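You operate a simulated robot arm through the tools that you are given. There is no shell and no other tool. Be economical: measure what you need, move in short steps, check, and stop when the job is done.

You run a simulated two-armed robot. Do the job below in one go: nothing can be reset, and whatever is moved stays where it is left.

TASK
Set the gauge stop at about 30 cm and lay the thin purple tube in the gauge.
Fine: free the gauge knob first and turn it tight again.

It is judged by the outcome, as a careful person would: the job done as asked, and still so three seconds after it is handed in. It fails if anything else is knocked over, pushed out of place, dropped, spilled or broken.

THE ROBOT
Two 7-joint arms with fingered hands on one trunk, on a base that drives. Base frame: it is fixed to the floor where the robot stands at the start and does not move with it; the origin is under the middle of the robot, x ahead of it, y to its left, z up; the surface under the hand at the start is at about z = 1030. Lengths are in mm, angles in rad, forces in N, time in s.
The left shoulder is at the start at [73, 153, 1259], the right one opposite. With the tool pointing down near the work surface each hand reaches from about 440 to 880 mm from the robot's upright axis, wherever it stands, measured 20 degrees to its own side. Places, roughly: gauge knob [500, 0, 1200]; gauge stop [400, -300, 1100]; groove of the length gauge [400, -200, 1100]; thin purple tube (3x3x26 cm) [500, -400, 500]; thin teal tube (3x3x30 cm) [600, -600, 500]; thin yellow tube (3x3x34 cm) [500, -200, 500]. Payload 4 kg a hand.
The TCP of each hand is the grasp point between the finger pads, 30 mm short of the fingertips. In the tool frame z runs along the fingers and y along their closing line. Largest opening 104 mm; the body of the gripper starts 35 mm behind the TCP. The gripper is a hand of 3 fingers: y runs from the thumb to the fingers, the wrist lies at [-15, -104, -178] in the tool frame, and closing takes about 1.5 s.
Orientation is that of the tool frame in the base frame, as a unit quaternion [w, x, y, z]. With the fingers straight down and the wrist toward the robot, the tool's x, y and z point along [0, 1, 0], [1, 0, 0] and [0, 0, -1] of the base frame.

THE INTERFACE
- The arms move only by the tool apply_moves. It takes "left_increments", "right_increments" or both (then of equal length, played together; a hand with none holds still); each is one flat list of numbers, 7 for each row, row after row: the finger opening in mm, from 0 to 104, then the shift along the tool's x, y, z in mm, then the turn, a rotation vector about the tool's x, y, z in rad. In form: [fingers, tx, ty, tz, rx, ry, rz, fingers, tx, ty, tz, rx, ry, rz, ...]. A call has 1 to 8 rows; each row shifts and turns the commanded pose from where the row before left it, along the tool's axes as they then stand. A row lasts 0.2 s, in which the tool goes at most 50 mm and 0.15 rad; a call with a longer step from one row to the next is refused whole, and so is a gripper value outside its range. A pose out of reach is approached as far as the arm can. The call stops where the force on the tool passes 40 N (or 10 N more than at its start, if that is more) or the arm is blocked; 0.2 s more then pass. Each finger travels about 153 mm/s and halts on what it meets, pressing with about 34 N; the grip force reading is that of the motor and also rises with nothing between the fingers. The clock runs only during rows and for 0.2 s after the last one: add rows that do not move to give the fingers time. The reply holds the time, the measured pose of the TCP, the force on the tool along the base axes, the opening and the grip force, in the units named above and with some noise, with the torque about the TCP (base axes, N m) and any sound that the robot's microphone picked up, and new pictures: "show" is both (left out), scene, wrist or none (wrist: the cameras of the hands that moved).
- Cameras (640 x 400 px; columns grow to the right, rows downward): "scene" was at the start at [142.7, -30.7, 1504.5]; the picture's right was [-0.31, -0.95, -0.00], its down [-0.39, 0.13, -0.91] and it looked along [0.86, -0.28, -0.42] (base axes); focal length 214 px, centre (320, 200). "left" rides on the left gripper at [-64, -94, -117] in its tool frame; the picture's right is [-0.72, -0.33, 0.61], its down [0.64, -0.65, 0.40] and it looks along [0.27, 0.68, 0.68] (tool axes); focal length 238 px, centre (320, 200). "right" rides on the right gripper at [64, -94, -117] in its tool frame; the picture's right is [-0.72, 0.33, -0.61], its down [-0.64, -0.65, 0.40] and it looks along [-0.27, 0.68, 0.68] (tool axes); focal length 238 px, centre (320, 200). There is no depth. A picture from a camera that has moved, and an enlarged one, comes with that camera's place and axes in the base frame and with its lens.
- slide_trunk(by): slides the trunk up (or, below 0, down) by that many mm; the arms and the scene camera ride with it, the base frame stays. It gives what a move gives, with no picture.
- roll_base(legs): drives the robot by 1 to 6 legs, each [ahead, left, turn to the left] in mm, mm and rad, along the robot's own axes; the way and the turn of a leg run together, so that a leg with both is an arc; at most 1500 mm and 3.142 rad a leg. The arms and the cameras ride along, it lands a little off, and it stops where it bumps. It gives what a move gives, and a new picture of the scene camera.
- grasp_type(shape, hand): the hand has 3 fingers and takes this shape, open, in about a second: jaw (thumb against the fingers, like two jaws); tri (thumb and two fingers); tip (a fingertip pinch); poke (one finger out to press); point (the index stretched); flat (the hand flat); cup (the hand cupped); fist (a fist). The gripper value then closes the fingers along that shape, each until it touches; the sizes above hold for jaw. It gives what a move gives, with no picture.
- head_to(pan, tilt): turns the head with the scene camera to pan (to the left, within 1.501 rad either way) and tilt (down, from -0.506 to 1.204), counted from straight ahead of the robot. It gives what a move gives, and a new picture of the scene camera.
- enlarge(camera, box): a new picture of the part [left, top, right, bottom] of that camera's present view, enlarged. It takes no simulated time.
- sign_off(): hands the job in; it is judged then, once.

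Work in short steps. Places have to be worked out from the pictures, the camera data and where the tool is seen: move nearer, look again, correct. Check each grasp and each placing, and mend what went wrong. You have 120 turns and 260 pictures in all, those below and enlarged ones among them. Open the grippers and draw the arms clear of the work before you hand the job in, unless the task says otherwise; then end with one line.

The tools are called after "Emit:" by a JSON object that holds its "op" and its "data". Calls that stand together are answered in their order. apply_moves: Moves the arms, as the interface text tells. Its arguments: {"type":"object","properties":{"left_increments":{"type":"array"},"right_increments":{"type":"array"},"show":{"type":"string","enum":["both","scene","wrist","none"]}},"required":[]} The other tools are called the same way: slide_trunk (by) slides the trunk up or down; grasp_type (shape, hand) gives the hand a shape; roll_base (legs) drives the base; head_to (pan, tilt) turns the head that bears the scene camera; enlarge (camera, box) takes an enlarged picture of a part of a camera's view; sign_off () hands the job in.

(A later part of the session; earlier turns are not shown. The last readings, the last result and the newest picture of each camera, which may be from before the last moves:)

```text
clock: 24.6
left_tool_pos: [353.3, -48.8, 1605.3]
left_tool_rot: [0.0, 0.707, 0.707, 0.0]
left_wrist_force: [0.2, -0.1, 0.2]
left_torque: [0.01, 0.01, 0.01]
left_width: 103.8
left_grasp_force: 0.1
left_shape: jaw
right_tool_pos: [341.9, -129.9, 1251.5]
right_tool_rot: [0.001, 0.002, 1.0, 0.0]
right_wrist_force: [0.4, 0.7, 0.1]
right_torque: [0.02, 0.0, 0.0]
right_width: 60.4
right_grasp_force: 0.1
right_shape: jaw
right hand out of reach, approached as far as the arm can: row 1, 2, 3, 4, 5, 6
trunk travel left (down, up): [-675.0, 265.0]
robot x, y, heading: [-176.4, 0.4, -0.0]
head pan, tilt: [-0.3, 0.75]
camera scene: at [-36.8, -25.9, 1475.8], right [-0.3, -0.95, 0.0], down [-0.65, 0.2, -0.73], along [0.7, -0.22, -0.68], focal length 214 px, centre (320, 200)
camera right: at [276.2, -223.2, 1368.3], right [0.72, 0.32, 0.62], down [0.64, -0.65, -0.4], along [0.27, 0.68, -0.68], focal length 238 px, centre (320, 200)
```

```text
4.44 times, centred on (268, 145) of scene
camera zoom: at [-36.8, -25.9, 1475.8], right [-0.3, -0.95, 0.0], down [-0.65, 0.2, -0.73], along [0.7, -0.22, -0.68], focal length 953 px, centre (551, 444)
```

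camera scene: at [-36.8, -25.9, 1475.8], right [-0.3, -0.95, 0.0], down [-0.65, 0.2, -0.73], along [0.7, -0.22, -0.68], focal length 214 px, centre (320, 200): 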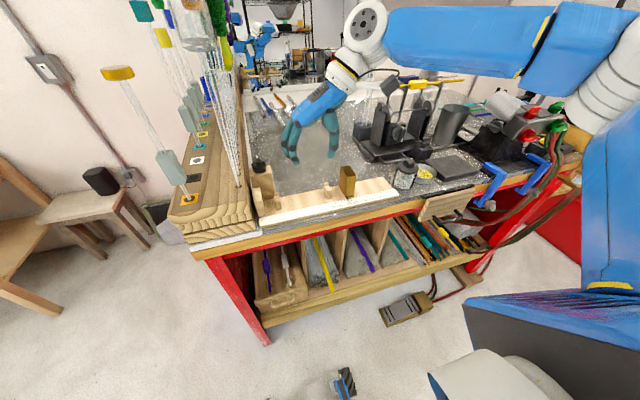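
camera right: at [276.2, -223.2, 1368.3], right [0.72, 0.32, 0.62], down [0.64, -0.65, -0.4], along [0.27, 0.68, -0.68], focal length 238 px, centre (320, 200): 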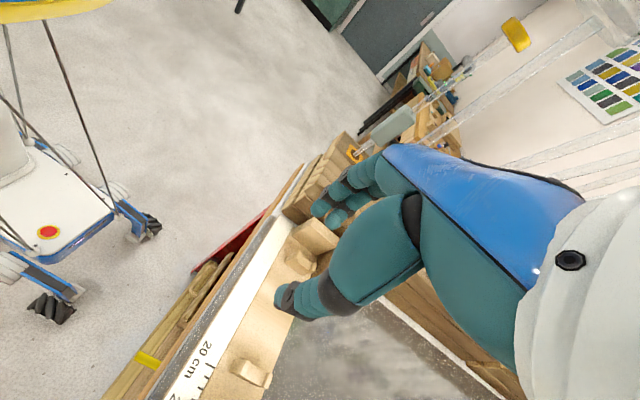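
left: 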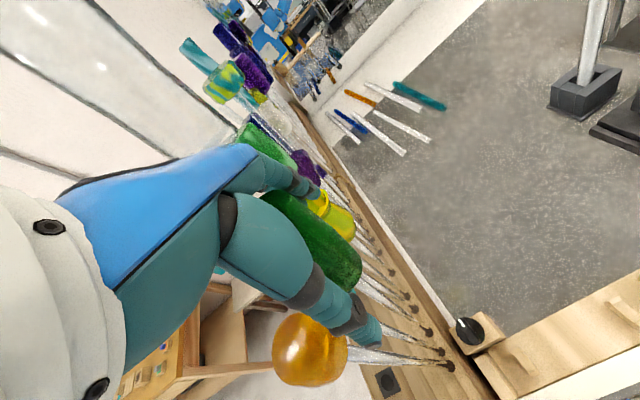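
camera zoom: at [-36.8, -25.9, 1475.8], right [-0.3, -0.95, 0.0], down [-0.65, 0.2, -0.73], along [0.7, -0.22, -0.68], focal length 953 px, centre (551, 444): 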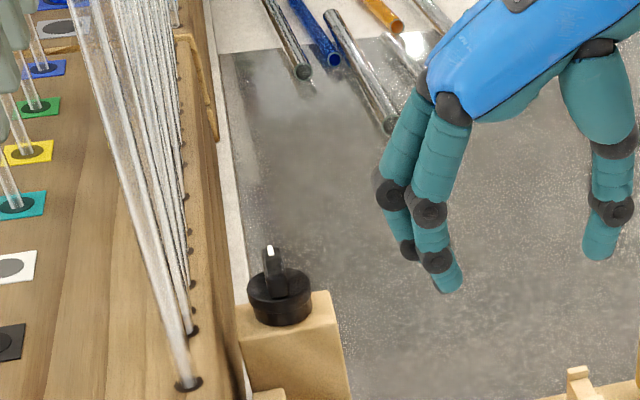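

The limit is posture-related; the knob should lie ~20° to the right of the robot. First I retract the left hand away from the glass so the base can move left.

Emit:
{"op": "apply_moves", "data": {"left_increments": [104, 0, -40, 0, 0, 0, 0, 104, 0, -40, 0, 0, 0, 0, 104, 0, -40, 0, 0, 0, 0, 104, 0, 0, 0, 0, 0, 0], "right_increments": [60, 0, -30, 0, 0, 0, 0, 60, 0, -30, 0, 0, 0, 0, 60, 0, 0, 0, 0, 0, 0, 60, 0, 0, 0, 0, 0, 0], "show": "scene"}}

Emit:
{"op": "head_to", "data": {"pan": 0.5, "tilt": 0.5}}

```text
clock: 25.6
left_tool_pos: [234.3, -46.4, 1604.3]
left_tool_rot: [-0.002, 0.707, 0.707, 0.0]
left_wrist_force: [-0.6, 0.1, 0.3]
left_torque: [0.01, 0.0, -0.04]
left_width: 103.8
left_grasp_force: 0.1
left_shape: jaw
right_tool_pos: [343.2, -189.5, 1251.2]
right_tool_rot: [-0.001, 0.001, 1.0, 0.0]
right_wrist_force: [0.1, 0.0, 0.0]
right_torque: [-0.02, 0.0, 0.02]
right_width: 60.4
right_grasp_force: 0.0
right_shape: jaw
trunk travel left (down, up): [-675.0, 265.0]
robot x, y, heading: [-170.3, 0.6, -0.002]
head pan, tilt: [-0.3, 0.75]
camera scene: at [-35.9, -26.1, 1475.6], right [-0.3, -0.95, 0.0], down [-0.65, 0.2, -0.73], along [0.7, -0.22, -0.68], focal length 214 px, centre (320, 200)
```

scene: 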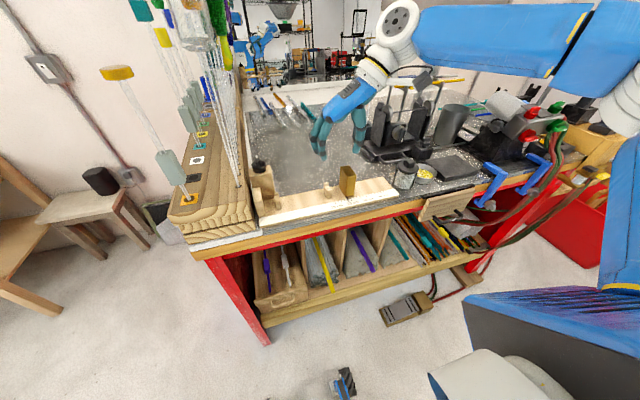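

```text
clock: 26.8
left_tool_pos: [231.0, -46.9, 1606.0]
left_tool_rot: [0.0, 0.708, 0.706, 0.0]
left_wrist_force: [0.1, 0.5, 0.3]
left_torque: [-0.02, 0.0, 0.02]
left_width: 103.8
left_grasp_force: 0.0
left_shape: jaw
right_tool_pos: [341.9, -190.0, 1253.0]
right_tool_rot: [0.001, 0.0, 1.0, 0.0]
right_wrist_force: [0.2, -0.3, 0.2]
right_torque: [0.01, -0.01, 0.03]
right_width: 60.4
right_grasp_force: 0.1
right_shape: jaw
trunk travel left (down, up): [-675.0, 265.0]
robot x, y, heading: [-172.6, -1.4, 0.002]
head pan, tilt: [0.499, 0.499]
camera scene: at [-37.1, 42.2, 1497.9], right [0.48, -0.88, 0.0], down [-0.42, -0.23, -0.88], along [0.77, 0.42, -0.48], focal length 214 px, centre (320, 200)
```

scene: 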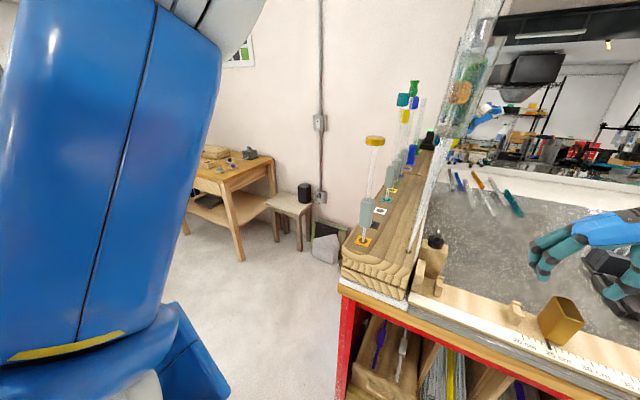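

Floor on the left is free. I shift the right hand 100 mm right, then drive the base 250 mm left.

Emit:
{"op": "apply_moves", "data": {"right_increments": [60, 0, -50, 0, 0, 0, 0, 60, 0, -50, 0, 0, 0, 0, 60, 0, 0, 0, 0, 0, 0], "show": "none"}}

Emit:
{"op": "roll_base", "data": {"legs": [[0, 250, 0]]}}

Emit:
{"op": "head_to", "data": {"pan": -0.3, "tilt": 0.6}}

```text
clock: 27.6
left_tool_pos: [233.1, -47.7, 1604.0]
left_tool_rot: [0.0, 0.708, 0.707, 0.0]
left_wrist_force: [0.1, 0.9, 0.7]
left_torque: [0.01, 0.01, 0.06]
left_width: 103.5
left_grasp_force: 0.0
left_shape: jaw
right_tool_pos: [340.9, -291.6, 1248.5]
right_tool_rot: [0.0, 0.001, 1.0, 0.0]
right_wrist_force: [-0.4, -0.2, -0.1]
right_torque: [0.04, 0.03, 0.0]
right_width: 60.5
right_grasp_force: 0.1
right_shape: jaw
trunk travel left (down, up): [-675.0, 265.0]
robot x, y, heading: [-169.9, 1.0, -0.003]
head pan, tilt: [0.499, 0.499]
```

```text
clock: 29.4
left_tool_pos: [232.9, 197.9, 1605.0]
left_tool_rot: [-0.002, 0.708, 0.707, 0.002]
left_wrist_force: [0.1, -0.5, 0.1]
left_torque: [0.03, 0.0, 0.01]
left_width: 103.9
left_grasp_force: 0.0
left_shape: jaw
right_tool_pos: [340.5, -44.8, 1248.0]
right_tool_rot: [0.001, 0.0, 1.0, 0.004]
right_wrist_force: [-0.1, -0.1, -0.1]
right_torque: [0.01, 0.02, -0.02]
right_width: 60.4
right_grasp_force: 0.0
right_shape: jaw
trunk travel left (down, up): [-675.0, 265.0]
robot x, y, heading: [-167.8, 252.7, -0.004]
head pan, tilt: [0.499, 0.499]
camera scene: at [-36.2, 288.1, 1498.1], right [0.48, -0.88, -0.01], down [-0.42, -0.22, -0.88], along [0.77, 0.42, -0.48], focal length 214 px, centre (320, 200)
```

scene: 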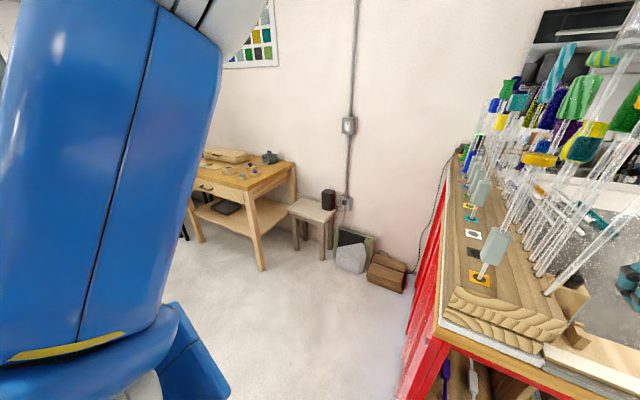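

```text
clock: 30.5
left_tool_pos: [230.7, 203.7, 1605.6]
left_tool_rot: [0.0, 0.708, 0.706, 0.001]
left_wrist_force: [0.0, -0.5, -0.5]
left_torque: [-0.02, -0.01, 0.03]
left_width: 103.5
left_grasp_force: 0.1
left_shape: jaw
right_tool_pos: [339.8, -40.8, 1249.1]
right_tool_rot: [0.001, 0.002, 1.0, 0.001]
right_wrist_force: [0.8, -0.7, 0.4]
right_torque: [0.02, -0.02, 0.04]
right_width: 60.3
right_grasp_force: 0.1
right_shape: jaw
trunk travel left (down, up): [-675.0, 265.0]
robot x, y, heading: [-172.1, 253.0, 0.001]
head pan, tilt: [-0.3, 0.6]
camera scene: at [-31.6, 220.3, 1488.6], right [-0.3, -0.95, 0.0], down [-0.54, 0.17, -0.82], along [0.79, -0.24, -0.57], focal length 214 px, centre (320, 200)
```

scene: 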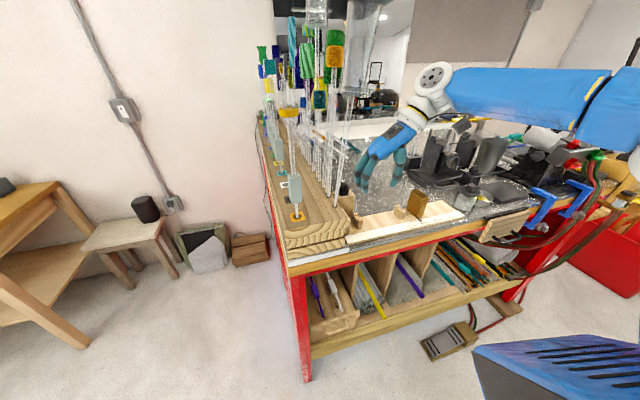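

Now move the right hand forward to x≈487, staying right of the knob, then look.

Emit:
{"op": "apply_moves", "data": {"right_increments": [60, -37, -5, 0, 0, 0, 0, 60, -37, -5, 0, 0, 0, 0, 60, -37, -5, 0, 0, 0, 0, 60, -36, 0, 0, 0, 0, 0, 60, 0, 0, -20, 0, 0, 0, 60, 0, 0, 0, 0, 0, 0], "show": "wrist"}}

Emit:
{"op": "enlarge", "data": {"camera": "scene", "box": [300, 130, 460, 250]}}

```text
clock: 31.9
left_tool_pos: [230.8, 205.5, 1604.3]
left_tool_rot: [0.0, 0.707, 0.707, 0.001]
left_wrist_force: [-0.2, -0.8, -0.1]
left_torque: [0.05, -0.03, 0.0]
left_width: 103.7
left_grasp_force: 0.0
left_shape: jaw
right_tool_pos: [396.9, -49.6, 1267.8]
right_tool_rot: [0.003, 0.001, 1.0, 0.0]
right_wrist_force: [0.0, 0.0, -0.2]
right_torque: [0.04, 0.02, -0.02]
right_width: 60.3
right_grasp_force: 0.1
right_shape: jaw
right hand out of reach, approached as far as the arm can: row 2, 3, 4
trunk travel left (down, up): [-675.0, 265.0]
robot x, y, heading: [-176.7, 253.5, -0.001]
head pan, tilt: [-0.3, 0.6]
camera right: at [332.2, -143.8, 1384.7], right [0.72, 0.32, 0.62], down [0.64, -0.65, -0.4], along [0.27, 0.68, -0.68], focal length 238 px, centre (320, 200)
```

right: 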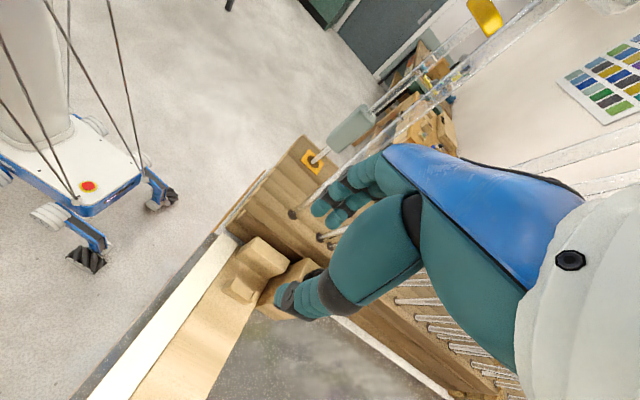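

```text
3.33 times, centred on (380, 190) of scene
camera zoom: at [-31.0, 225.7, 1488.7], right [-0.3, -0.95, 0.0], down [-0.54, 0.17, -0.82], along [0.79, -0.25, -0.57], focal length 715 px, centre (120, 233)
```

zoom: 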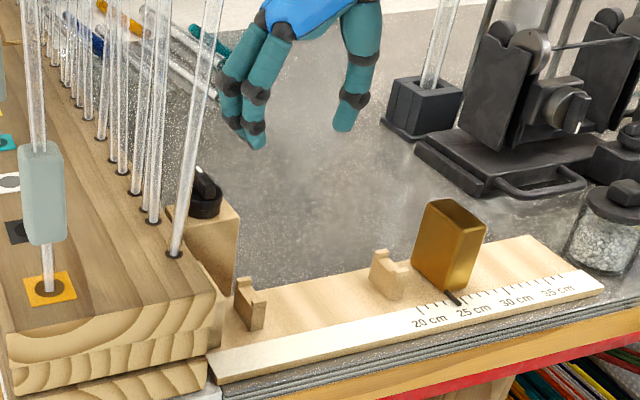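

Now it's simply too far; I drive forward 90 mm with the hand above knob height and right of it.

Emit:
{"op": "roll_base", "data": {"legs": [[90, 0, 0]]}}

Emit:
{"op": "apply_moves", "data": {"right_increments": [60, 0, 0, 30, 0, 0, 0, 60, 0, 0, 20, 0, 0, 0, 60, 0, 0, 0, 0, 0, 0], "show": "both"}}

Emit:
{"op": "enlarge", "data": {"camera": "right", "box": [200, 150, 400, 350]}}

```text
clock: 33.0
left_tool_pos: [302.2, 202.7, 1611.2]
left_tool_rot: [0.004, 0.708, 0.706, 0.006]
left_wrist_force: [-1.0, 0.4, 1.3]
left_torque: [0.0, -0.04, 0.01]
left_width: 103.5
left_grasp_force: 0.1
left_shape: jaw
right_tool_pos: [473.1, -54.6, 1273.8]
right_tool_rot: [0.008, 0.002, 1.0, 0.001]
right_wrist_force: [-0.2, -0.7, 0.2]
right_torque: [0.05, -0.05, 0.01]
right_width: 60.1
right_grasp_force: 0.0
right_shape: jaw
trunk travel left (down, up): [-675.0, 265.0]
robot x, y, heading: [-81.6, 252.2, -0.001]
head pan, tilt: [-0.3, 0.6]
camera scene: at [40.8, 221.8, 1490.3], right [-0.3, -0.95, -0.01], down [-0.53, 0.17, -0.83], along [0.79, -0.24, -0.56], focal length 214 px, centre (320, 200)
```

scene: 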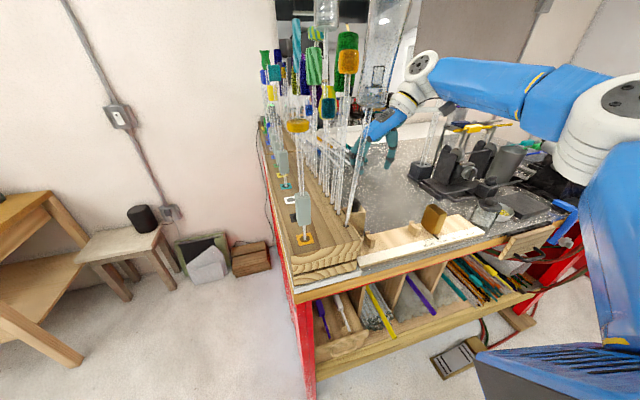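

```text
clock: 33.8
left_tool_pos: [314.0, 203.6, 1607.6]
left_tool_rot: [0.001, 0.708, 0.706, 0.004]
left_wrist_force: [0.5, -0.7, 0.5]
left_torque: [0.04, 0.0, 0.02]
left_width: 103.7
left_grasp_force: 0.0
left_shape: jaw
right_tool_pos: [484.9, -52.6, 1219.1]
right_tool_rot: [0.004, 0.002, 1.0, 0.0]
right_wrist_force: [0.4, 0.0, 0.1]
right_torque: [-0.04, -0.02, 0.03]
right_width: 60.2
right_grasp_force: 0.0
right_shape: jaw
trunk travel left (down, up): [-675.0, 265.0]
robot x, y, heading: [-85.5, 249.5, 0.002]
head pan, tilt: [-0.3, 0.6]
camera scene: at [53.3, 221.8, 1489.0], right [-0.3, -0.95, 0.0], down [-0.54, 0.17, -0.82], along [0.79, -0.24, -0.57], focal length 214 px, centre (320, 200)
camera right: at [417.4, -146.2, 1335.2], right [0.72, 0.32, 0.62], down [0.64, -0.65, -0.4], along [0.28, 0.68, -0.68], focal length 238 px, centre (320, 200)
```

scene: 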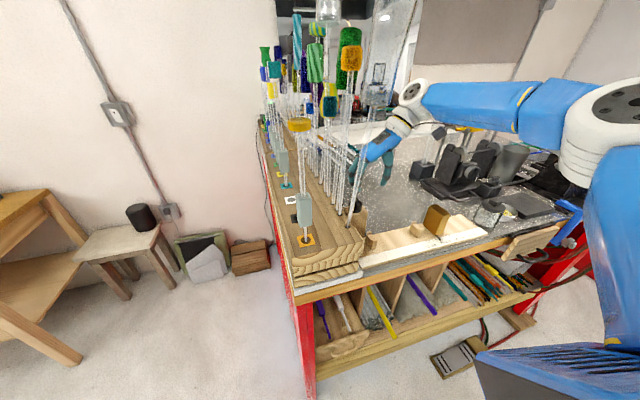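
right: 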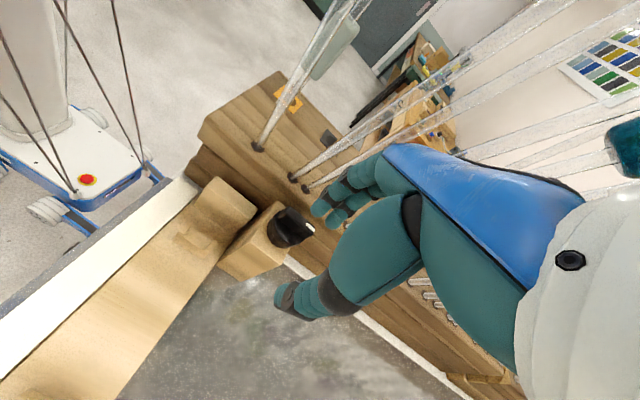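

```text
2.00 times, centred on (300, 250) of right
camera zoom: at [417.4, -146.2, 1335.2], right [0.72, 0.32, 0.62], down [0.64, -0.65, -0.4], along [0.28, 0.68, -0.68], focal length 477 px, centre (360, 100)
```

zoom: 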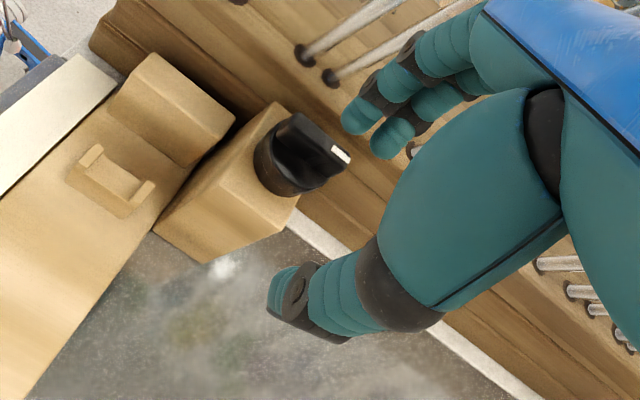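

The hand reaches here. I move over the knob (y≈-9) staying above it, and check the alignment.

Emit:
{"op": "apply_moves", "data": {"right_increments": [60, 0, 20, 0, 0, 0, 0, 60, 0, 22, 0, 0, 0, 0, 60, 0, 0, 0, 0, 0, 0], "show": "wrist"}}

Emit:
{"op": "enlarge", "data": {"camera": "right", "box": [220, 150, 400, 330]}}

Emit:
{"op": "enlarge", "data": {"camera": "scene", "box": [320, 130, 420, 240]}}

```text
clock: 34.6
left_tool_pos: [318.1, 196.0, 1606.2]
left_tool_rot: [-0.001, 0.709, 0.705, 0.003]
left_wrist_force: [-0.5, 0.2, -0.5]
left_torque: [0.02, -0.03, 0.01]
left_width: 103.6
left_grasp_force: 0.1
left_shape: jaw
right_tool_pos: [481.7, -17.9, 1216.1]
right_tool_rot: [0.003, 0.002, 1.0, 0.003]
right_wrist_force: [-4.0, -15.9, 2.8]
right_torque: [0.41, -0.05, 0.34]
right_width: 56.7
right_grasp_force: 0.1
right_shape: jaw
trunk travel left (down, up): [-675.0, 265.0]
robot x, y, heading: [-79.7, 252.1, 0.001]
head pan, tilt: [-0.3, 0.6]
camera right: at [417.1, -111.3, 1331.9], right [0.72, 0.32, 0.62], down [0.64, -0.65, -0.4], along [0.28, 0.69, -0.67], focal length 238 px, centre (320, 200)
```

right: 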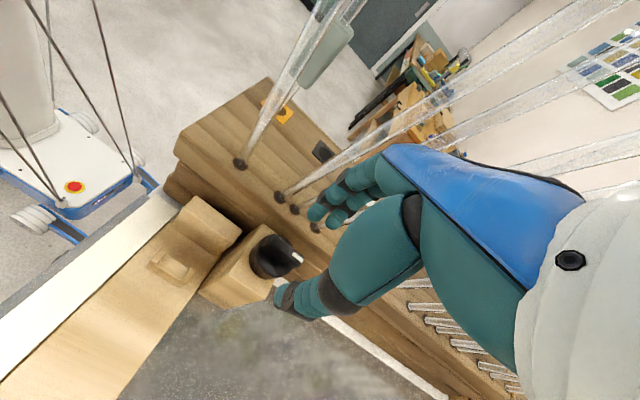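

```text
2.22 times, centred on (310, 240) of right
camera zoom: at [417.1, -111.3, 1331.9], right [0.72, 0.32, 0.62], down [0.64, -0.65, -0.4], along [0.28, 0.69, -0.67], focal length 530 px, centre (342, 111)
```

zoom: 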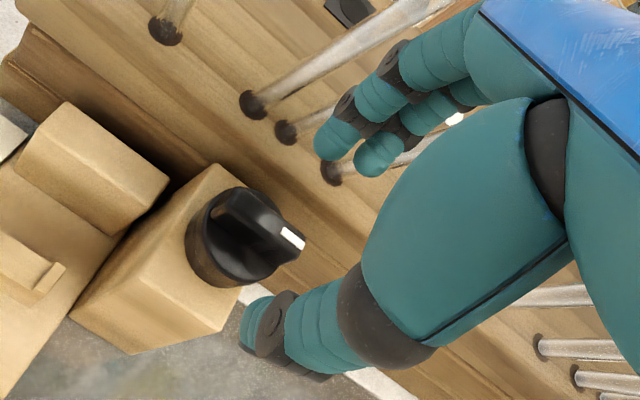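

```text
3.64 times, centred on (370, 185) of scene
camera zoom: at [56.7, 212.1, 1488.5], right [-0.3, -0.95, -0.01], down [-0.54, 0.18, -0.82], along [0.79, -0.24, -0.57], focal length 780 px, centre (138, 254)
```

zoom: 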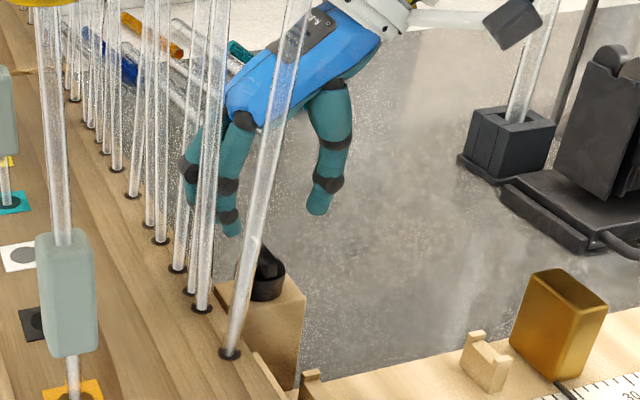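

The force reading shows the finger backs touching the glass rods (16 N); I back off at once and check that nothing shifted.

Emit:
{"op": "apply_moves", "data": {"right_increments": [60, 0, -12, 0, 0, 0, 0, 60, 0, -12, 0, 0, 0, 0, 60, 0, 0, 0, 0, 0, 0], "show": "both"}}

Emit:
{"op": "enlarge", "data": {"camera": "scene", "box": [260, 0, 420, 240]}}

```text
clock: 35.4
left_tool_pos: [317.5, 202.1, 1606.6]
left_tool_rot: [0.001, 0.708, 0.706, 0.003]
left_wrist_force: [-0.7, 0.2, -0.1]
left_torque: [-0.01, -0.02, 0.02]
left_width: 103.3
left_grasp_force: 0.1
left_shape: jaw
right_tool_pos: [483.3, -35.2, 1216.3]
right_tool_rot: [0.002, 0.001, 1.0, 0.001]
right_wrist_force: [-0.4, 0.1, 0.1]
right_torque: [0.0, -0.01, 0.0]
right_width: 60.2
right_grasp_force: 0.0
right_shape: jaw
trunk travel left (down, up): [-675.0, 265.0]
robot x, y, heading: [-82.7, 254.0, -0.002]
head pan, tilt: [-0.3, 0.6]
camera scene: at [56.9, 222.3, 1488.7], right [-0.3, -0.95, 0.0], down [-0.54, 0.17, -0.82], along [0.79, -0.24, -0.57], focal length 214 px, centre (320, 200)
camera right: at [419.4, -128.4, 1333.1], right [0.72, 0.32, 0.62], down [0.64, -0.65, -0.4], along [0.27, 0.68, -0.68], focal length 238 px, centre (320, 200)
```

scene: 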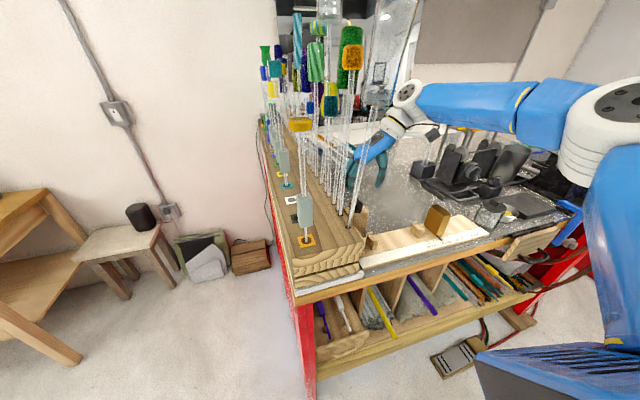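
right: 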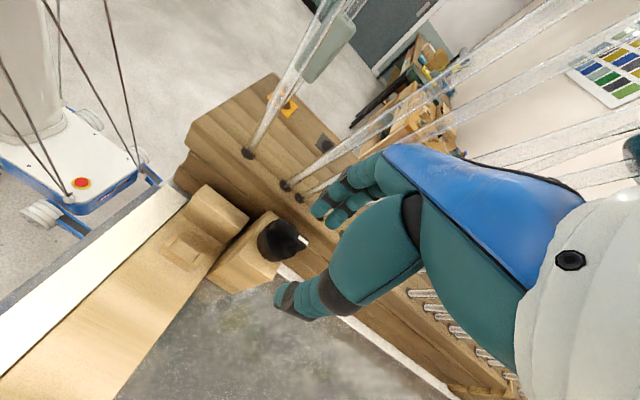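

```text
1.67 times, centred on (340, 120) of scene
camera zoom: at [56.9, 222.3, 1488.7], right [-0.3, -0.95, 0.0], down [-0.54, 0.17, -0.82], along [0.79, -0.24, -0.57], focal length 358 px, centre (287, 333)
```

zoom: 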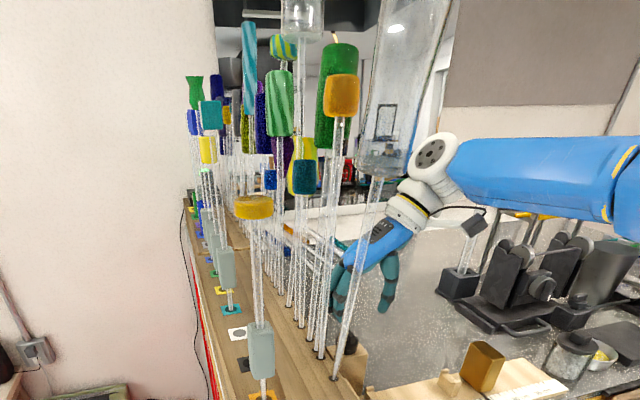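

All glass still stands. The pinch would graze the rods, so I use the poke finger at yaw ~0.4 after all, from this better base position: back off, change shape and rotate.

Emit:
{"op": "apply_moves", "data": {"right_increments": [60, 0, -30, -10, 0, 0, 0, 60, 0, 0, 0, 0, 0, 0.15, 60, 0, 0, 0, 0, 0, 0.15, 60, 0, 0, 0, 0, 0, 0.15, 60, 0, 0, 0, 0, 0, 0.15, 60, 0, 0, 0, 0, 0, 0.15, 60, 0, 0, 0, 0, 0, 0.15, 60, 0, 0, 0, 0, 0, 0.15], "show": "none"}}

Emit:
{"op": "grasp_type", "data": {"shape": "poke", "hand": "right"}}

Emit:
{"op": "apply_moves", "data": {"right_increments": [0, 0, 0, 0, 0, 0, 0.12, 0, 0, 0, 15, 0, 0, 0, 0, 0, 0, 0, 0, 0, 0], "show": "wrist"}}

Emit:
{"op": "enlarge", "data": {"camera": "right", "box": [160, 120, 360, 300]}}

Emit:
{"op": "enlarge", "data": {"camera": "scene", "box": [320, 130, 420, 240]}}

```text
clock: 37.2
left_tool_pos: [317.2, 206.5, 1606.8]
left_tool_rot: [0.002, 0.708, 0.706, 0.002]
left_wrist_force: [0.1, -0.5, 0.0]
left_torque: [0.0, 0.06, 0.0]
left_width: 103.8
left_grasp_force: 0.0
left_shape: jaw
right_tool_pos: [485.8, -63.5, 1230.1]
right_tool_rot: [0.003, 0.503, 0.864, 0.002]
right_wrist_force: [0.3, 0.5, -0.5]
right_torque: [0.0, 0.03, -0.01]
right_width: 60.0
right_grasp_force: 0.1
right_shape: jaw
trunk travel left (down, up): [-675.0, 265.0]
robot x, y, heading: [-84.0, 252.2, 0.003]
head pan, tilt: [-0.3, 0.6]
```

```text
clock: 38.1
left_tool_pos: [317.4, 205.1, 1605.7]
left_tool_rot: [0.001, 0.708, 0.706, 0.002]
left_wrist_force: [0.7, 0.5, 0.1]
left_torque: [0.0, 0.01, 0.03]
left_width: 103.7
left_grasp_force: 0.0
left_shape: jaw
right_tool_pos: [485.3, -62.8, 1229.0]
right_tool_rot: [0.001, 0.501, 0.865, 0.001]
right_wrist_force: [-0.4, 0.0, 0.6]
right_torque: [-0.01, 0.02, 0.01]
right_width: 0.0
right_grasp_force: 0.0
right_shape: poke
trunk travel left (down, up): [-675.0, 265.0]
robot x, y, heading: [-81.1, 249.9, -0.005]
head pan, tilt: [-0.3, 0.6]
```

```text
clock: 38.9
left_tool_pos: [317.8, 203.5, 1607.0]
left_tool_rot: [0.001, 0.709, 0.705, 0.002]
left_wrist_force: [-0.1, -0.6, -0.8]
left_torque: [0.01, 0.0, 0.0]
left_width: 104.0
left_grasp_force: 0.0
left_shape: jaw
right_tool_pos: [485.7, -63.3, 1214.2]
right_tool_rot: [0.002, 0.553, 0.833, 0.001]
right_wrist_force: [-0.3, 0.1, -0.5]
right_torque: [0.0, 0.03, -0.03]
right_width: 0.2
right_grasp_force: 0.1
right_shape: poke
trunk travel left (down, up): [-675.0, 265.0]
robot x, y, heading: [-83.1, 255.4, 0.003]
head pan, tilt: [-0.3, 0.6]
camera right: at [373.4, -39.6, 1329.7], right [0.58, -0.54, 0.62], down [-0.35, -0.84, -0.41], along [0.74, 0.02, -0.68], focal length 238 px, centre (320, 200)
```

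right: 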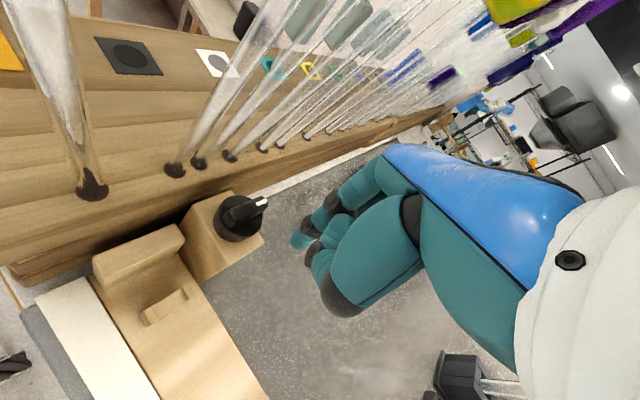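

```text
2.22 times, centred on (260, 210) of right
camera zoom: at [373.4, -39.6, 1329.7], right [0.58, -0.54, 0.62], down [-0.35, -0.84, -0.41], along [0.74, 0.02, -0.68], focal length 530 px, centre (453, 178)
```

zoom: 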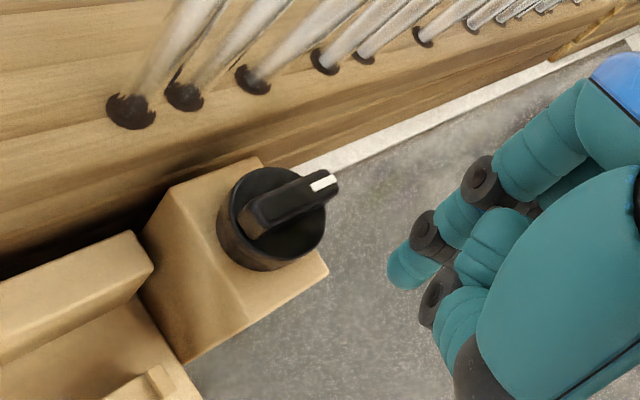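

```text
3.64 times, centred on (370, 185) of scene
camera zoom: at [57.4, 223.3, 1488.6], right [-0.3, -0.95, 0.0], down [-0.54, 0.17, -0.82], along [0.79, -0.24, -0.57], focal length 780 px, centre (138, 254)
```

zoom: 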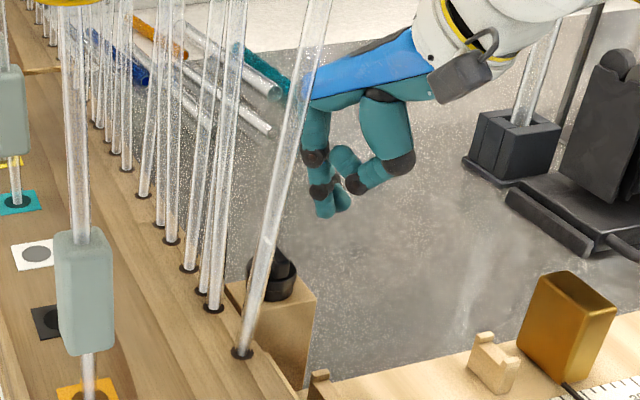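

With the better baseline: fingertip [490,-54,1180]; knob centre [474,-11], disc top ≈1143, bar top ≈1162, bar end x≈491. I lower the finger beside the bar end.

Emit:
{"op": "apply_moves", "data": {"right_increments": [0, 9, 2, 14, 0, 0, 0, 0, 8, 2, 13, 0, 0, 0, 0, 0, 0, 0, 0, 0, 0], "show": "none"}}

Emit:
{"op": "enlarge", "data": {"camera": "right", "box": [180, 150, 340, 270]}}

Emit:
{"op": "enlarge", "data": {"camera": "scene", "box": [350, 170, 410, 230]}}

```text
clock: 39.7
left_tool_pos: [318.1, 205.8, 1606.2]
left_tool_rot: [0.0, 0.709, 0.705, 0.001]
left_wrist_force: [0.3, 0.1, 0.0]
left_torque: [0.0, 0.01, 0.0]
left_width: 103.6
left_grasp_force: 0.0
left_shape: jaw
right_tool_pos: [482.6, -45.7, 1186.2]
right_tool_rot: [0.001, 0.554, 0.833, 0.001]
right_wrist_force: [-0.2, 0.5, -0.4]
right_torque: [-0.04, -0.03, 0.01]
right_width: 0.1
right_grasp_force: 0.1
right_shape: poke
trunk travel left (down, up): [-675.0, 265.0]
robot x, y, heading: [-85.2, 252.8, -0.0]
head pan, tilt: [-0.3, 0.6]
```

```text
3.33 times, centred on (260, 210) of right
camera zoom: at [369.7, -23.1, 1303.1], right [0.58, -0.54, 0.62], down [-0.35, -0.84, -0.41], along [0.74, 0.02, -0.68], focal length 794 px, centre (520, 167)
```

zoom: 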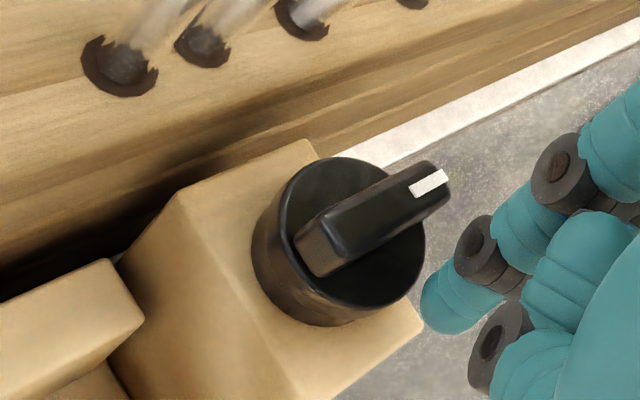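

```text
6.67 times, centred on (380, 200) of scene
camera zoom: at [56.9, 223.7, 1488.7], right [-0.3, -0.95, 0.0], down [-0.54, 0.17, -0.82], along [0.79, -0.24, -0.57], focal length 1430 px, centre (-80, 200)
```

zoom: 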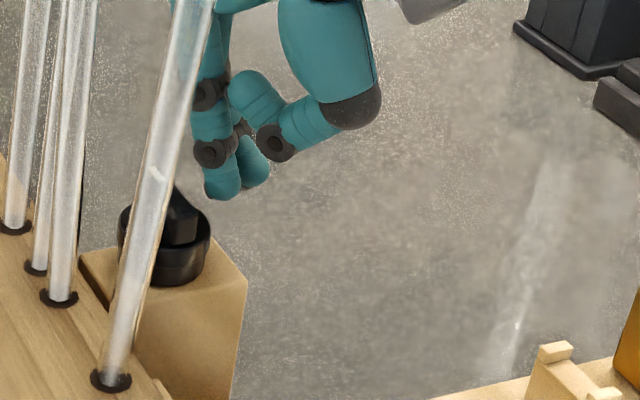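

Fingertip ≈[492,-39,1149]; bar centre ≈[479,-12], spanning x 459–498, z 1143–1162. I push in +y onto the bar end and start the arc counter-clockwise.

Emit:
{"op": "apply_moves", "data": {"right_increments": [0, 6, 2.5, 0, 0, 0, 0, 0, 6, 2.5, 0, 0, 0, 0, 0, 3, 4.3, 0, 0, 0, 0, 0, 3, 4.3, 0, 0, 0, 0], "show": "none"}}

Emit:
{"op": "enlarge", "data": {"camera": "right", "box": [180, 150, 340, 270]}}

```text
clock: 40.7
left_tool_pos: [315.0, 195.2, 1607.0]
left_tool_rot: [0.0, 0.709, 0.705, 0.004]
left_wrist_force: [0.1, -0.6, 0.1]
left_torque: [-0.04, -0.02, -0.02]
left_width: 103.9
left_grasp_force: 0.1
left_shape: jaw
right_tool_pos: [485.6, -34.5, 1185.7]
right_tool_rot: [0.001, 0.554, 0.833, 0.002]
right_wrist_force: [-6.7, -18.0, 0.5]
right_torque: [-0.38, 0.2, 0.13]
right_width: 0.0
right_grasp_force: 0.1
right_shape: poke
trunk travel left (down, up): [-675.0, 265.0]
robot x, y, heading: [-84.4, 250.9, 0.0]
head pan, tilt: [-0.3, 0.6]
```

```text
3.33 times, centred on (260, 210) of right
camera zoom: at [373.2, -10.0, 1302.1], right [0.58, -0.54, 0.61], down [-0.35, -0.84, -0.41], along [0.74, 0.02, -0.68], focal length 794 px, centre (520, 167)
```

zoom: 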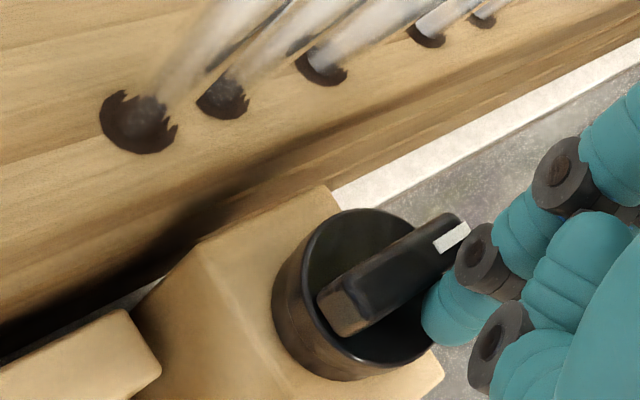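

Contact with 19 N and the bar has barely turned; I push on a little harder along the arc.

Emit:
{"op": "apply_moves", "data": {"right_increments": [0, 5, 2, 0, 0, 0, 0, 0, 5, 2, 0, 0, 0, 0, 0, 5, 2, 0, 0, 0, 0], "show": "none"}}

Emit:
{"op": "enlarge", "data": {"camera": "right", "box": [180, 150, 340, 270]}}

```text
clock: 41.5
left_tool_pos: [318.4, 202.5, 1606.4]
left_tool_rot: [0.001, 0.71, 0.705, 0.002]
left_wrist_force: [0.0, 0.4, -0.5]
left_torque: [-0.05, 0.0, 0.01]
left_width: 103.9
left_grasp_force: 0.1
left_shape: jaw
right_tool_pos: [492.8, -27.4, 1182.9]
right_tool_rot: [0.007, 0.558, 0.83, -0.007]
right_wrist_force: [13.4, -46.7, -7.0]
right_torque: [-0.96, -0.29, 0.21]
right_width: 0.3
right_grasp_force: 0.1
right_shape: poke
trunk travel left (down, up): [-675.0, 265.0]
robot x, y, heading: [-82.7, 247.4, -0.004]
head pan, tilt: [-0.3, 0.6]
stopped in row 3 (right hand): the force on the tool passed its limit at 43 N (the readings are from after the stop); the commanded pose is now the measured one
```

```text
3.33 times, centred on (260, 210) of right
camera zoom: at [378.8, -0.4, 1299.2], right [0.57, -0.53, 0.63], down [-0.36, -0.85, -0.39], along [0.74, -0.01, -0.68], focal length 794 px, centre (520, 167)
```

zoom: 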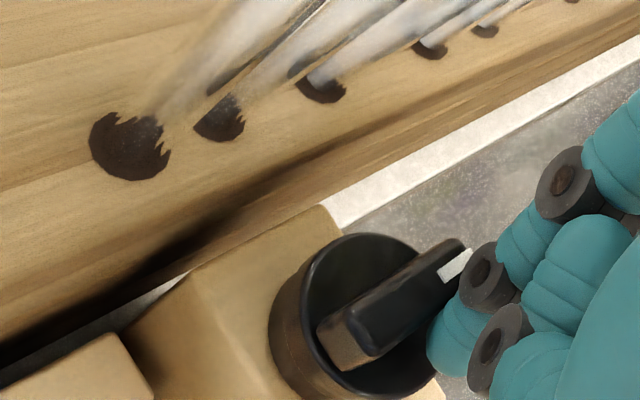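

A one-sided push at 45 N barely moves it, so a real pinch is needed. I'll tilt the hand so the finger backs lean away from the rods: back off, change to jaw, go to yaw 90° with ~0.3 rad tilt.

Emit:
{"op": "apply_moves", "data": {"right_increments": [0, -20, -8, 0, 0, 0, 0, 0, -25, -10, -20, 0, 0, 0, 0, 0, 0, -35, 0, 0, 0], "show": "none"}}

Emit:
{"op": "grasp_type", "data": {"shape": "jaw", "hand": "right"}}

Emit:
{"op": "apply_moves", "data": {"right_increments": [40, 0, 0, 0, 0, 0, -0.15, 40, 0, 0, 0, 0, 0, -0.15, 40, 0, 0, 0, 0, 0, -0.15, 40, 0, 0, 0, 0, 0, -0.15, 40, 0, 0, 0, 0, 0, -0.15, 40, 0, 0, 0, 0, 0, -0.15, 40, 0, 0, 0, 0, 0, -0.15, 40, 0, 0, 0, 0, 0, -0.12], "show": "none"}}

Emit:
{"op": "apply_moves", "data": {"right_increments": [30, 0, 0, 0, -0.15, 0, 0, 30, 0, 0, 0, -0.15, 0, 0, 30, 0, 0, 0, 0, 0, 0], "show": "both"}}

```text
clock: 42.3
left_tool_pos: [317.7, 215.7, 1606.7]
left_tool_rot: [0.004, 0.708, 0.706, 0.0]
left_wrist_force: [-0.8, -0.6, -0.7]
left_torque: [-0.03, 0.05, -0.01]
left_width: 103.9
left_grasp_force: 0.1
left_shape: jaw
right_tool_pos: [491.6, -56.5, 1244.7]
right_tool_rot: [0.006, 0.555, 0.832, -0.002]
right_wrist_force: [0.2, 0.3, -0.4]
right_torque: [0.01, 0.0, -0.01]
right_width: 0.0
right_grasp_force: 0.0
right_shape: poke
trunk travel left (down, up): [-675.0, 265.0]
robot x, y, heading: [-80.8, 253.4, -0.004]
head pan, tilt: [-0.3, 0.6]
```

```text
clock: 43.2
left_tool_pos: [315.8, 212.9, 1607.9]
left_tool_rot: [0.003, 0.709, 0.705, 0.001]
left_wrist_force: [0.7, 0.7, 0.1]
left_torque: [0.04, -0.04, 0.0]
left_width: 103.8
left_grasp_force: 0.1
left_shape: jaw
right_tool_pos: [489.5, -58.6, 1244.1]
right_tool_rot: [0.006, 0.555, 0.832, -0.002]
right_wrist_force: [0.2, -0.2, 0.0]
right_torque: [0.02, 0.02, -0.02]
right_width: 103.9
right_grasp_force: 0.0
right_shape: jaw
trunk travel left (down, up): [-675.0, 265.0]
robot x, y, heading: [-83.7, 248.9, -0.003]
head pan, tilt: [-0.3, 0.6]
```

```text
clock: 45.0
left_tool_pos: [317.4, 212.9, 1606.9]
left_tool_rot: [0.004, 0.709, 0.705, 0.001]
left_wrist_force: [0.8, 0.3, 0.4]
left_torque: [0.0, -0.02, 0.02]
left_width: 103.7
left_grasp_force: 0.0
left_shape: jaw
right_tool_pos: [489.7, -57.8, 1244.1]
right_tool_rot: [0.004, 0.003, 1.0, -0.005]
right_wrist_force: [0.6, 0.6, -0.7]
right_torque: [0.0, 0.0, 0.0]
right_width: 40.6
right_grasp_force: 0.1
right_shape: jaw
trunk travel left (down, up): [-675.0, 265.0]
robot x, y, heading: [-82.1, 250.9, -0.001]
head pan, tilt: [-0.3, 0.6]
```

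```text
clock: 45.8
left_tool_pos: [319.1, 214.1, 1606.4]
left_tool_rot: [0.004, 0.708, 0.706, -0.001]
left_wrist_force: [0.1, 0.3, 0.0]
left_torque: [-0.02, 0.03, 0.01]
left_width: 104.0
left_grasp_force: 0.0
left_shape: jaw
right_tool_pos: [444.3, -44.2, 1263.3]
right_tool_rot: [0.005, 0.004, 0.996, 0.087]
right_wrist_force: [0.3, 0.1, 0.5]
right_torque: [-0.02, 0.04, 0.0]
right_width: 30.1
right_grasp_force: 0.1
right_shape: jaw
right hand out of reach, approached as far as the arm can: row 1, 2
trunk travel left (down, up): [-675.0, 265.0]
robot x, y, heading: [-82.8, 252.1, -0.004]
head pan, tilt: [-0.3, 0.6]
camera scene: at [59.0, 222.9, 1488.5], right [-0.3, -0.95, 0.0], down [-0.54, 0.17, -0.82], along [0.79, -0.25, -0.57], focal length 214 px, centre (320, 200)
camera right: at [378.4, -156.4, 1361.4], right [0.71, 0.21, 0.67], down [0.64, -0.58, -0.51], along [0.28, 0.79, -0.54], focal length 238 px, centre (320, 200)
```

scene: 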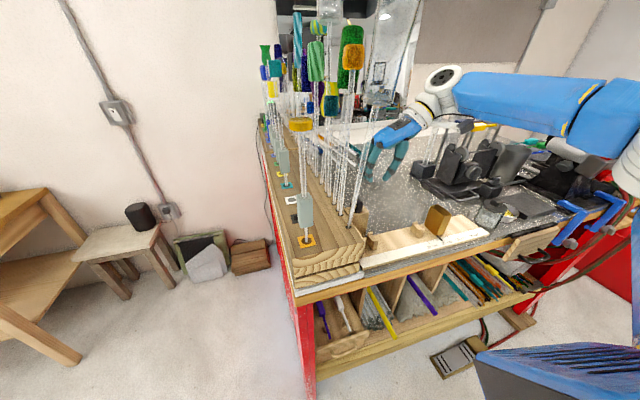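
right: 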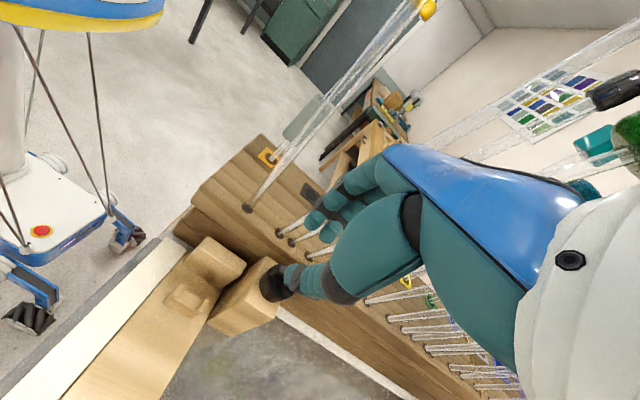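

Reach in x is short; I drive forward 70 mm and continue tilting.

Emit:
{"op": "roll_base", "data": {"legs": [[70, 0, 0]]}}

Emit:
{"op": "apply_moves", "data": {"right_increments": [30, 15, -10, 0, -0.1, 0, 0, 30, 15, 0, 20, 0, 0, 0, 30, 0, 0, 0, 0, 0, 0], "show": "both"}}

```text
clock: 46.8
left_tool_pos: [366.2, 214.2, 1612.8]
left_tool_rot: [0.008, 0.709, 0.706, 0.005]
left_wrist_force: [-0.4, -0.1, 0.9]
left_torque: [-0.02, -0.04, 0.04]
left_width: 103.8
left_grasp_force: 0.0
left_shape: jaw
right_tool_pos: [498.2, -45.2, 1271.9]
right_tool_rot: [0.015, 0.004, 0.996, 0.088]
right_wrist_force: [-0.9, -0.3, 0.3]
right_torque: [0.0, -0.08, -0.03]
right_width: 30.0
right_grasp_force: 0.1
right_shape: jaw
trunk travel left (down, up): [-675.0, 265.0]
robot x, y, heading: [-9.8, 252.7, -0.004]
head pan, tilt: [-0.3, 0.6]
camera scene: at [109.0, 223.5, 1490.5], right [-0.3, -0.95, 0.0], down [-0.53, 0.17, -0.83], along [0.79, -0.24, -0.56], focal length 214 px, centre (320, 200)
```

scene: 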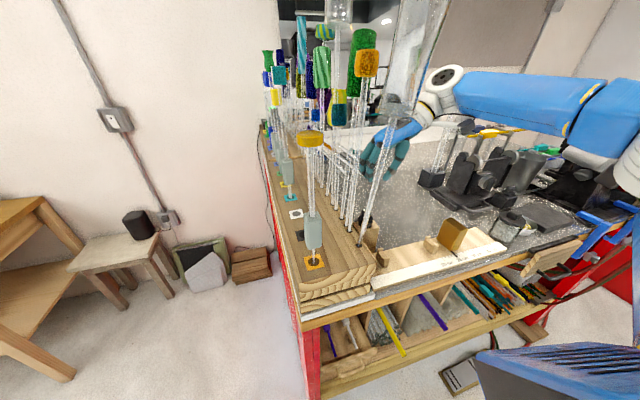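

```text
clock: 47.6
left_tool_pos: [378.9, 215.1, 1610.6]
left_tool_rot: [0.006, 0.708, 0.706, 0.003]
left_wrist_force: [-0.3, -0.1, -0.7]
left_torque: [-0.02, -0.02, -0.04]
left_width: 103.9
left_grasp_force: 0.1
left_shape: jaw
right_tool_pos: [474.3, -43.1, 1249.4]
right_tool_rot: [0.011, 0.005, 0.994, 0.108]
right_wrist_force: [-0.8, 0.2, 0.6]
right_torque: [-0.04, 0.0, 0.0]
right_width: 30.4
right_grasp_force: 0.2
right_shape: jaw
right hand out of reach, approached as far as the arm can: row 1
trunk travel left (down, up): [-675.0, 265.0]
robot x, y, heading: [-13.9, 250.5, -0.003]
head pan, tilt: [-0.3, 0.6]
camera scene: at [121.7, 222.3, 1489.2], right [-0.3, -0.95, 0.0], down [-0.54, 0.17, -0.83], along [0.79, -0.24, -0.56], focal length 214 px, centre (320, 200)
camera right: at [406.2, -158.2, 1343.0], right [0.71, 0.18, 0.69], down [0.64, -0.56, -0.52], along [0.29, 0.81, -0.51], focal length 238 px, centre (320, 200)
```

scene: 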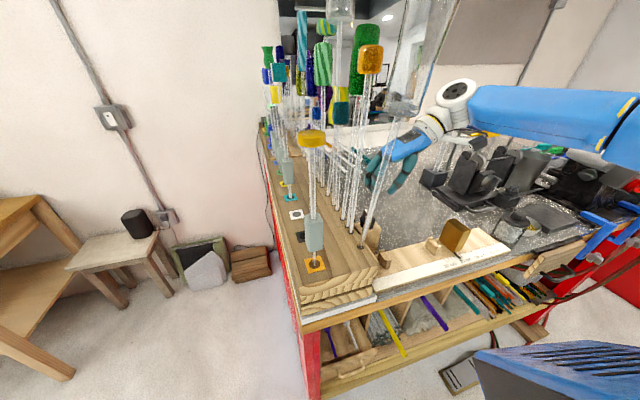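
right: 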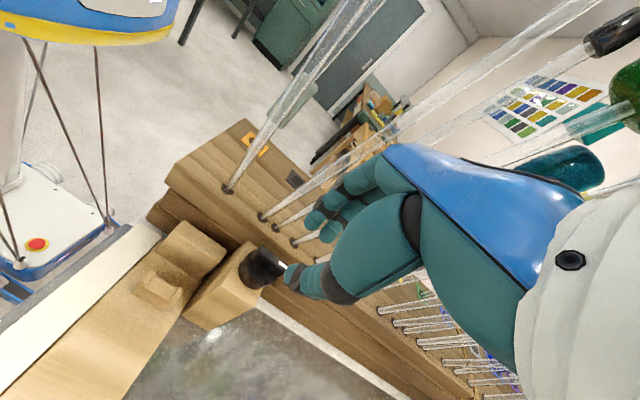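

Tilted ~0.22 rad at [474,-43,1249]. I lower to z≈1205 and check the view of bar and fingers.

Emit:
{"op": "apply_moves", "data": {"right_increments": [30, -2, -4.8, 22, 0, 0, 0, 30, -2, -4.8, 22, 0, 0, 0, 30, 0, 0, 0, 0, 0, 0], "show": "none"}}

Emit:
{"op": "enlarge", "data": {"camera": "right", "box": [180, 170, 380, 330]}}

Emit:
{"op": "enlarge", "data": {"camera": "scene", "box": [350, 140, 430, 240]}}

```text
clock: 48.4
left_tool_pos: [383.0, 213.2, 1609.6]
left_tool_rot: [0.005, 0.709, 0.705, 0.002]
left_wrist_force: [-0.2, 0.2, 0.0]
left_torque: [-0.01, -0.03, 0.04]
left_width: 103.9
left_grasp_force: 0.1
left_shape: jaw
right_tool_pos: [472.7, -42.8, 1210.5]
right_tool_rot: [0.012, 0.007, 0.994, 0.105]
right_wrist_force: [-0.3, -0.9, -0.2]
right_torque: [0.02, 0.01, 0.02]
right_width: 30.2
right_grasp_force: 0.1
right_shape: jaw
right hand out of reach, approached as far as the arm can: row 2
trunk travel left (down, up): [-675.0, 265.0]
robot x, y, heading: [-13.1, 249.6, -0.006]
head pan, tilt: [-0.3, 0.6]
```

```text
2.50 times, centred on (280, 250) of right
camera zoom: at [404.3, -157.0, 1303.1], right [0.71, 0.18, 0.68], down [0.64, -0.56, -0.52], along [0.29, 0.81, -0.52], focal length 596 px, centre (420, 75)
```

zoom: 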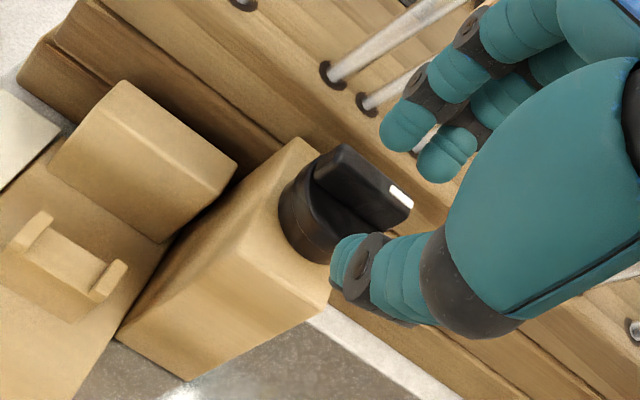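

```text
4.00 times, centred on (390, 190) of scene
camera zoom: at [126.0, 221.3, 1488.7], right [-0.3, -0.95, 0.0], down [-0.54, 0.17, -0.82], along [0.79, -0.24, -0.57], focal length 858 px, centre (40, 240)
```

zoom: 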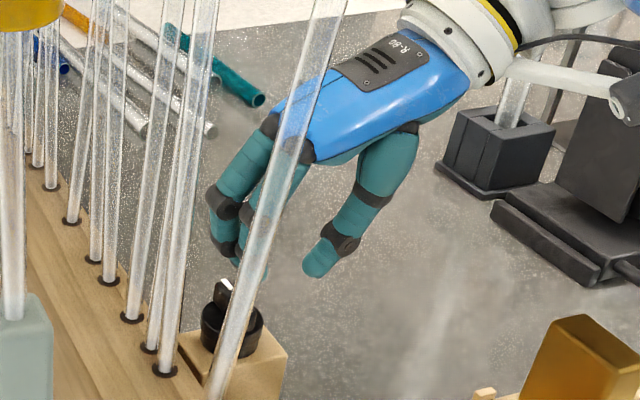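

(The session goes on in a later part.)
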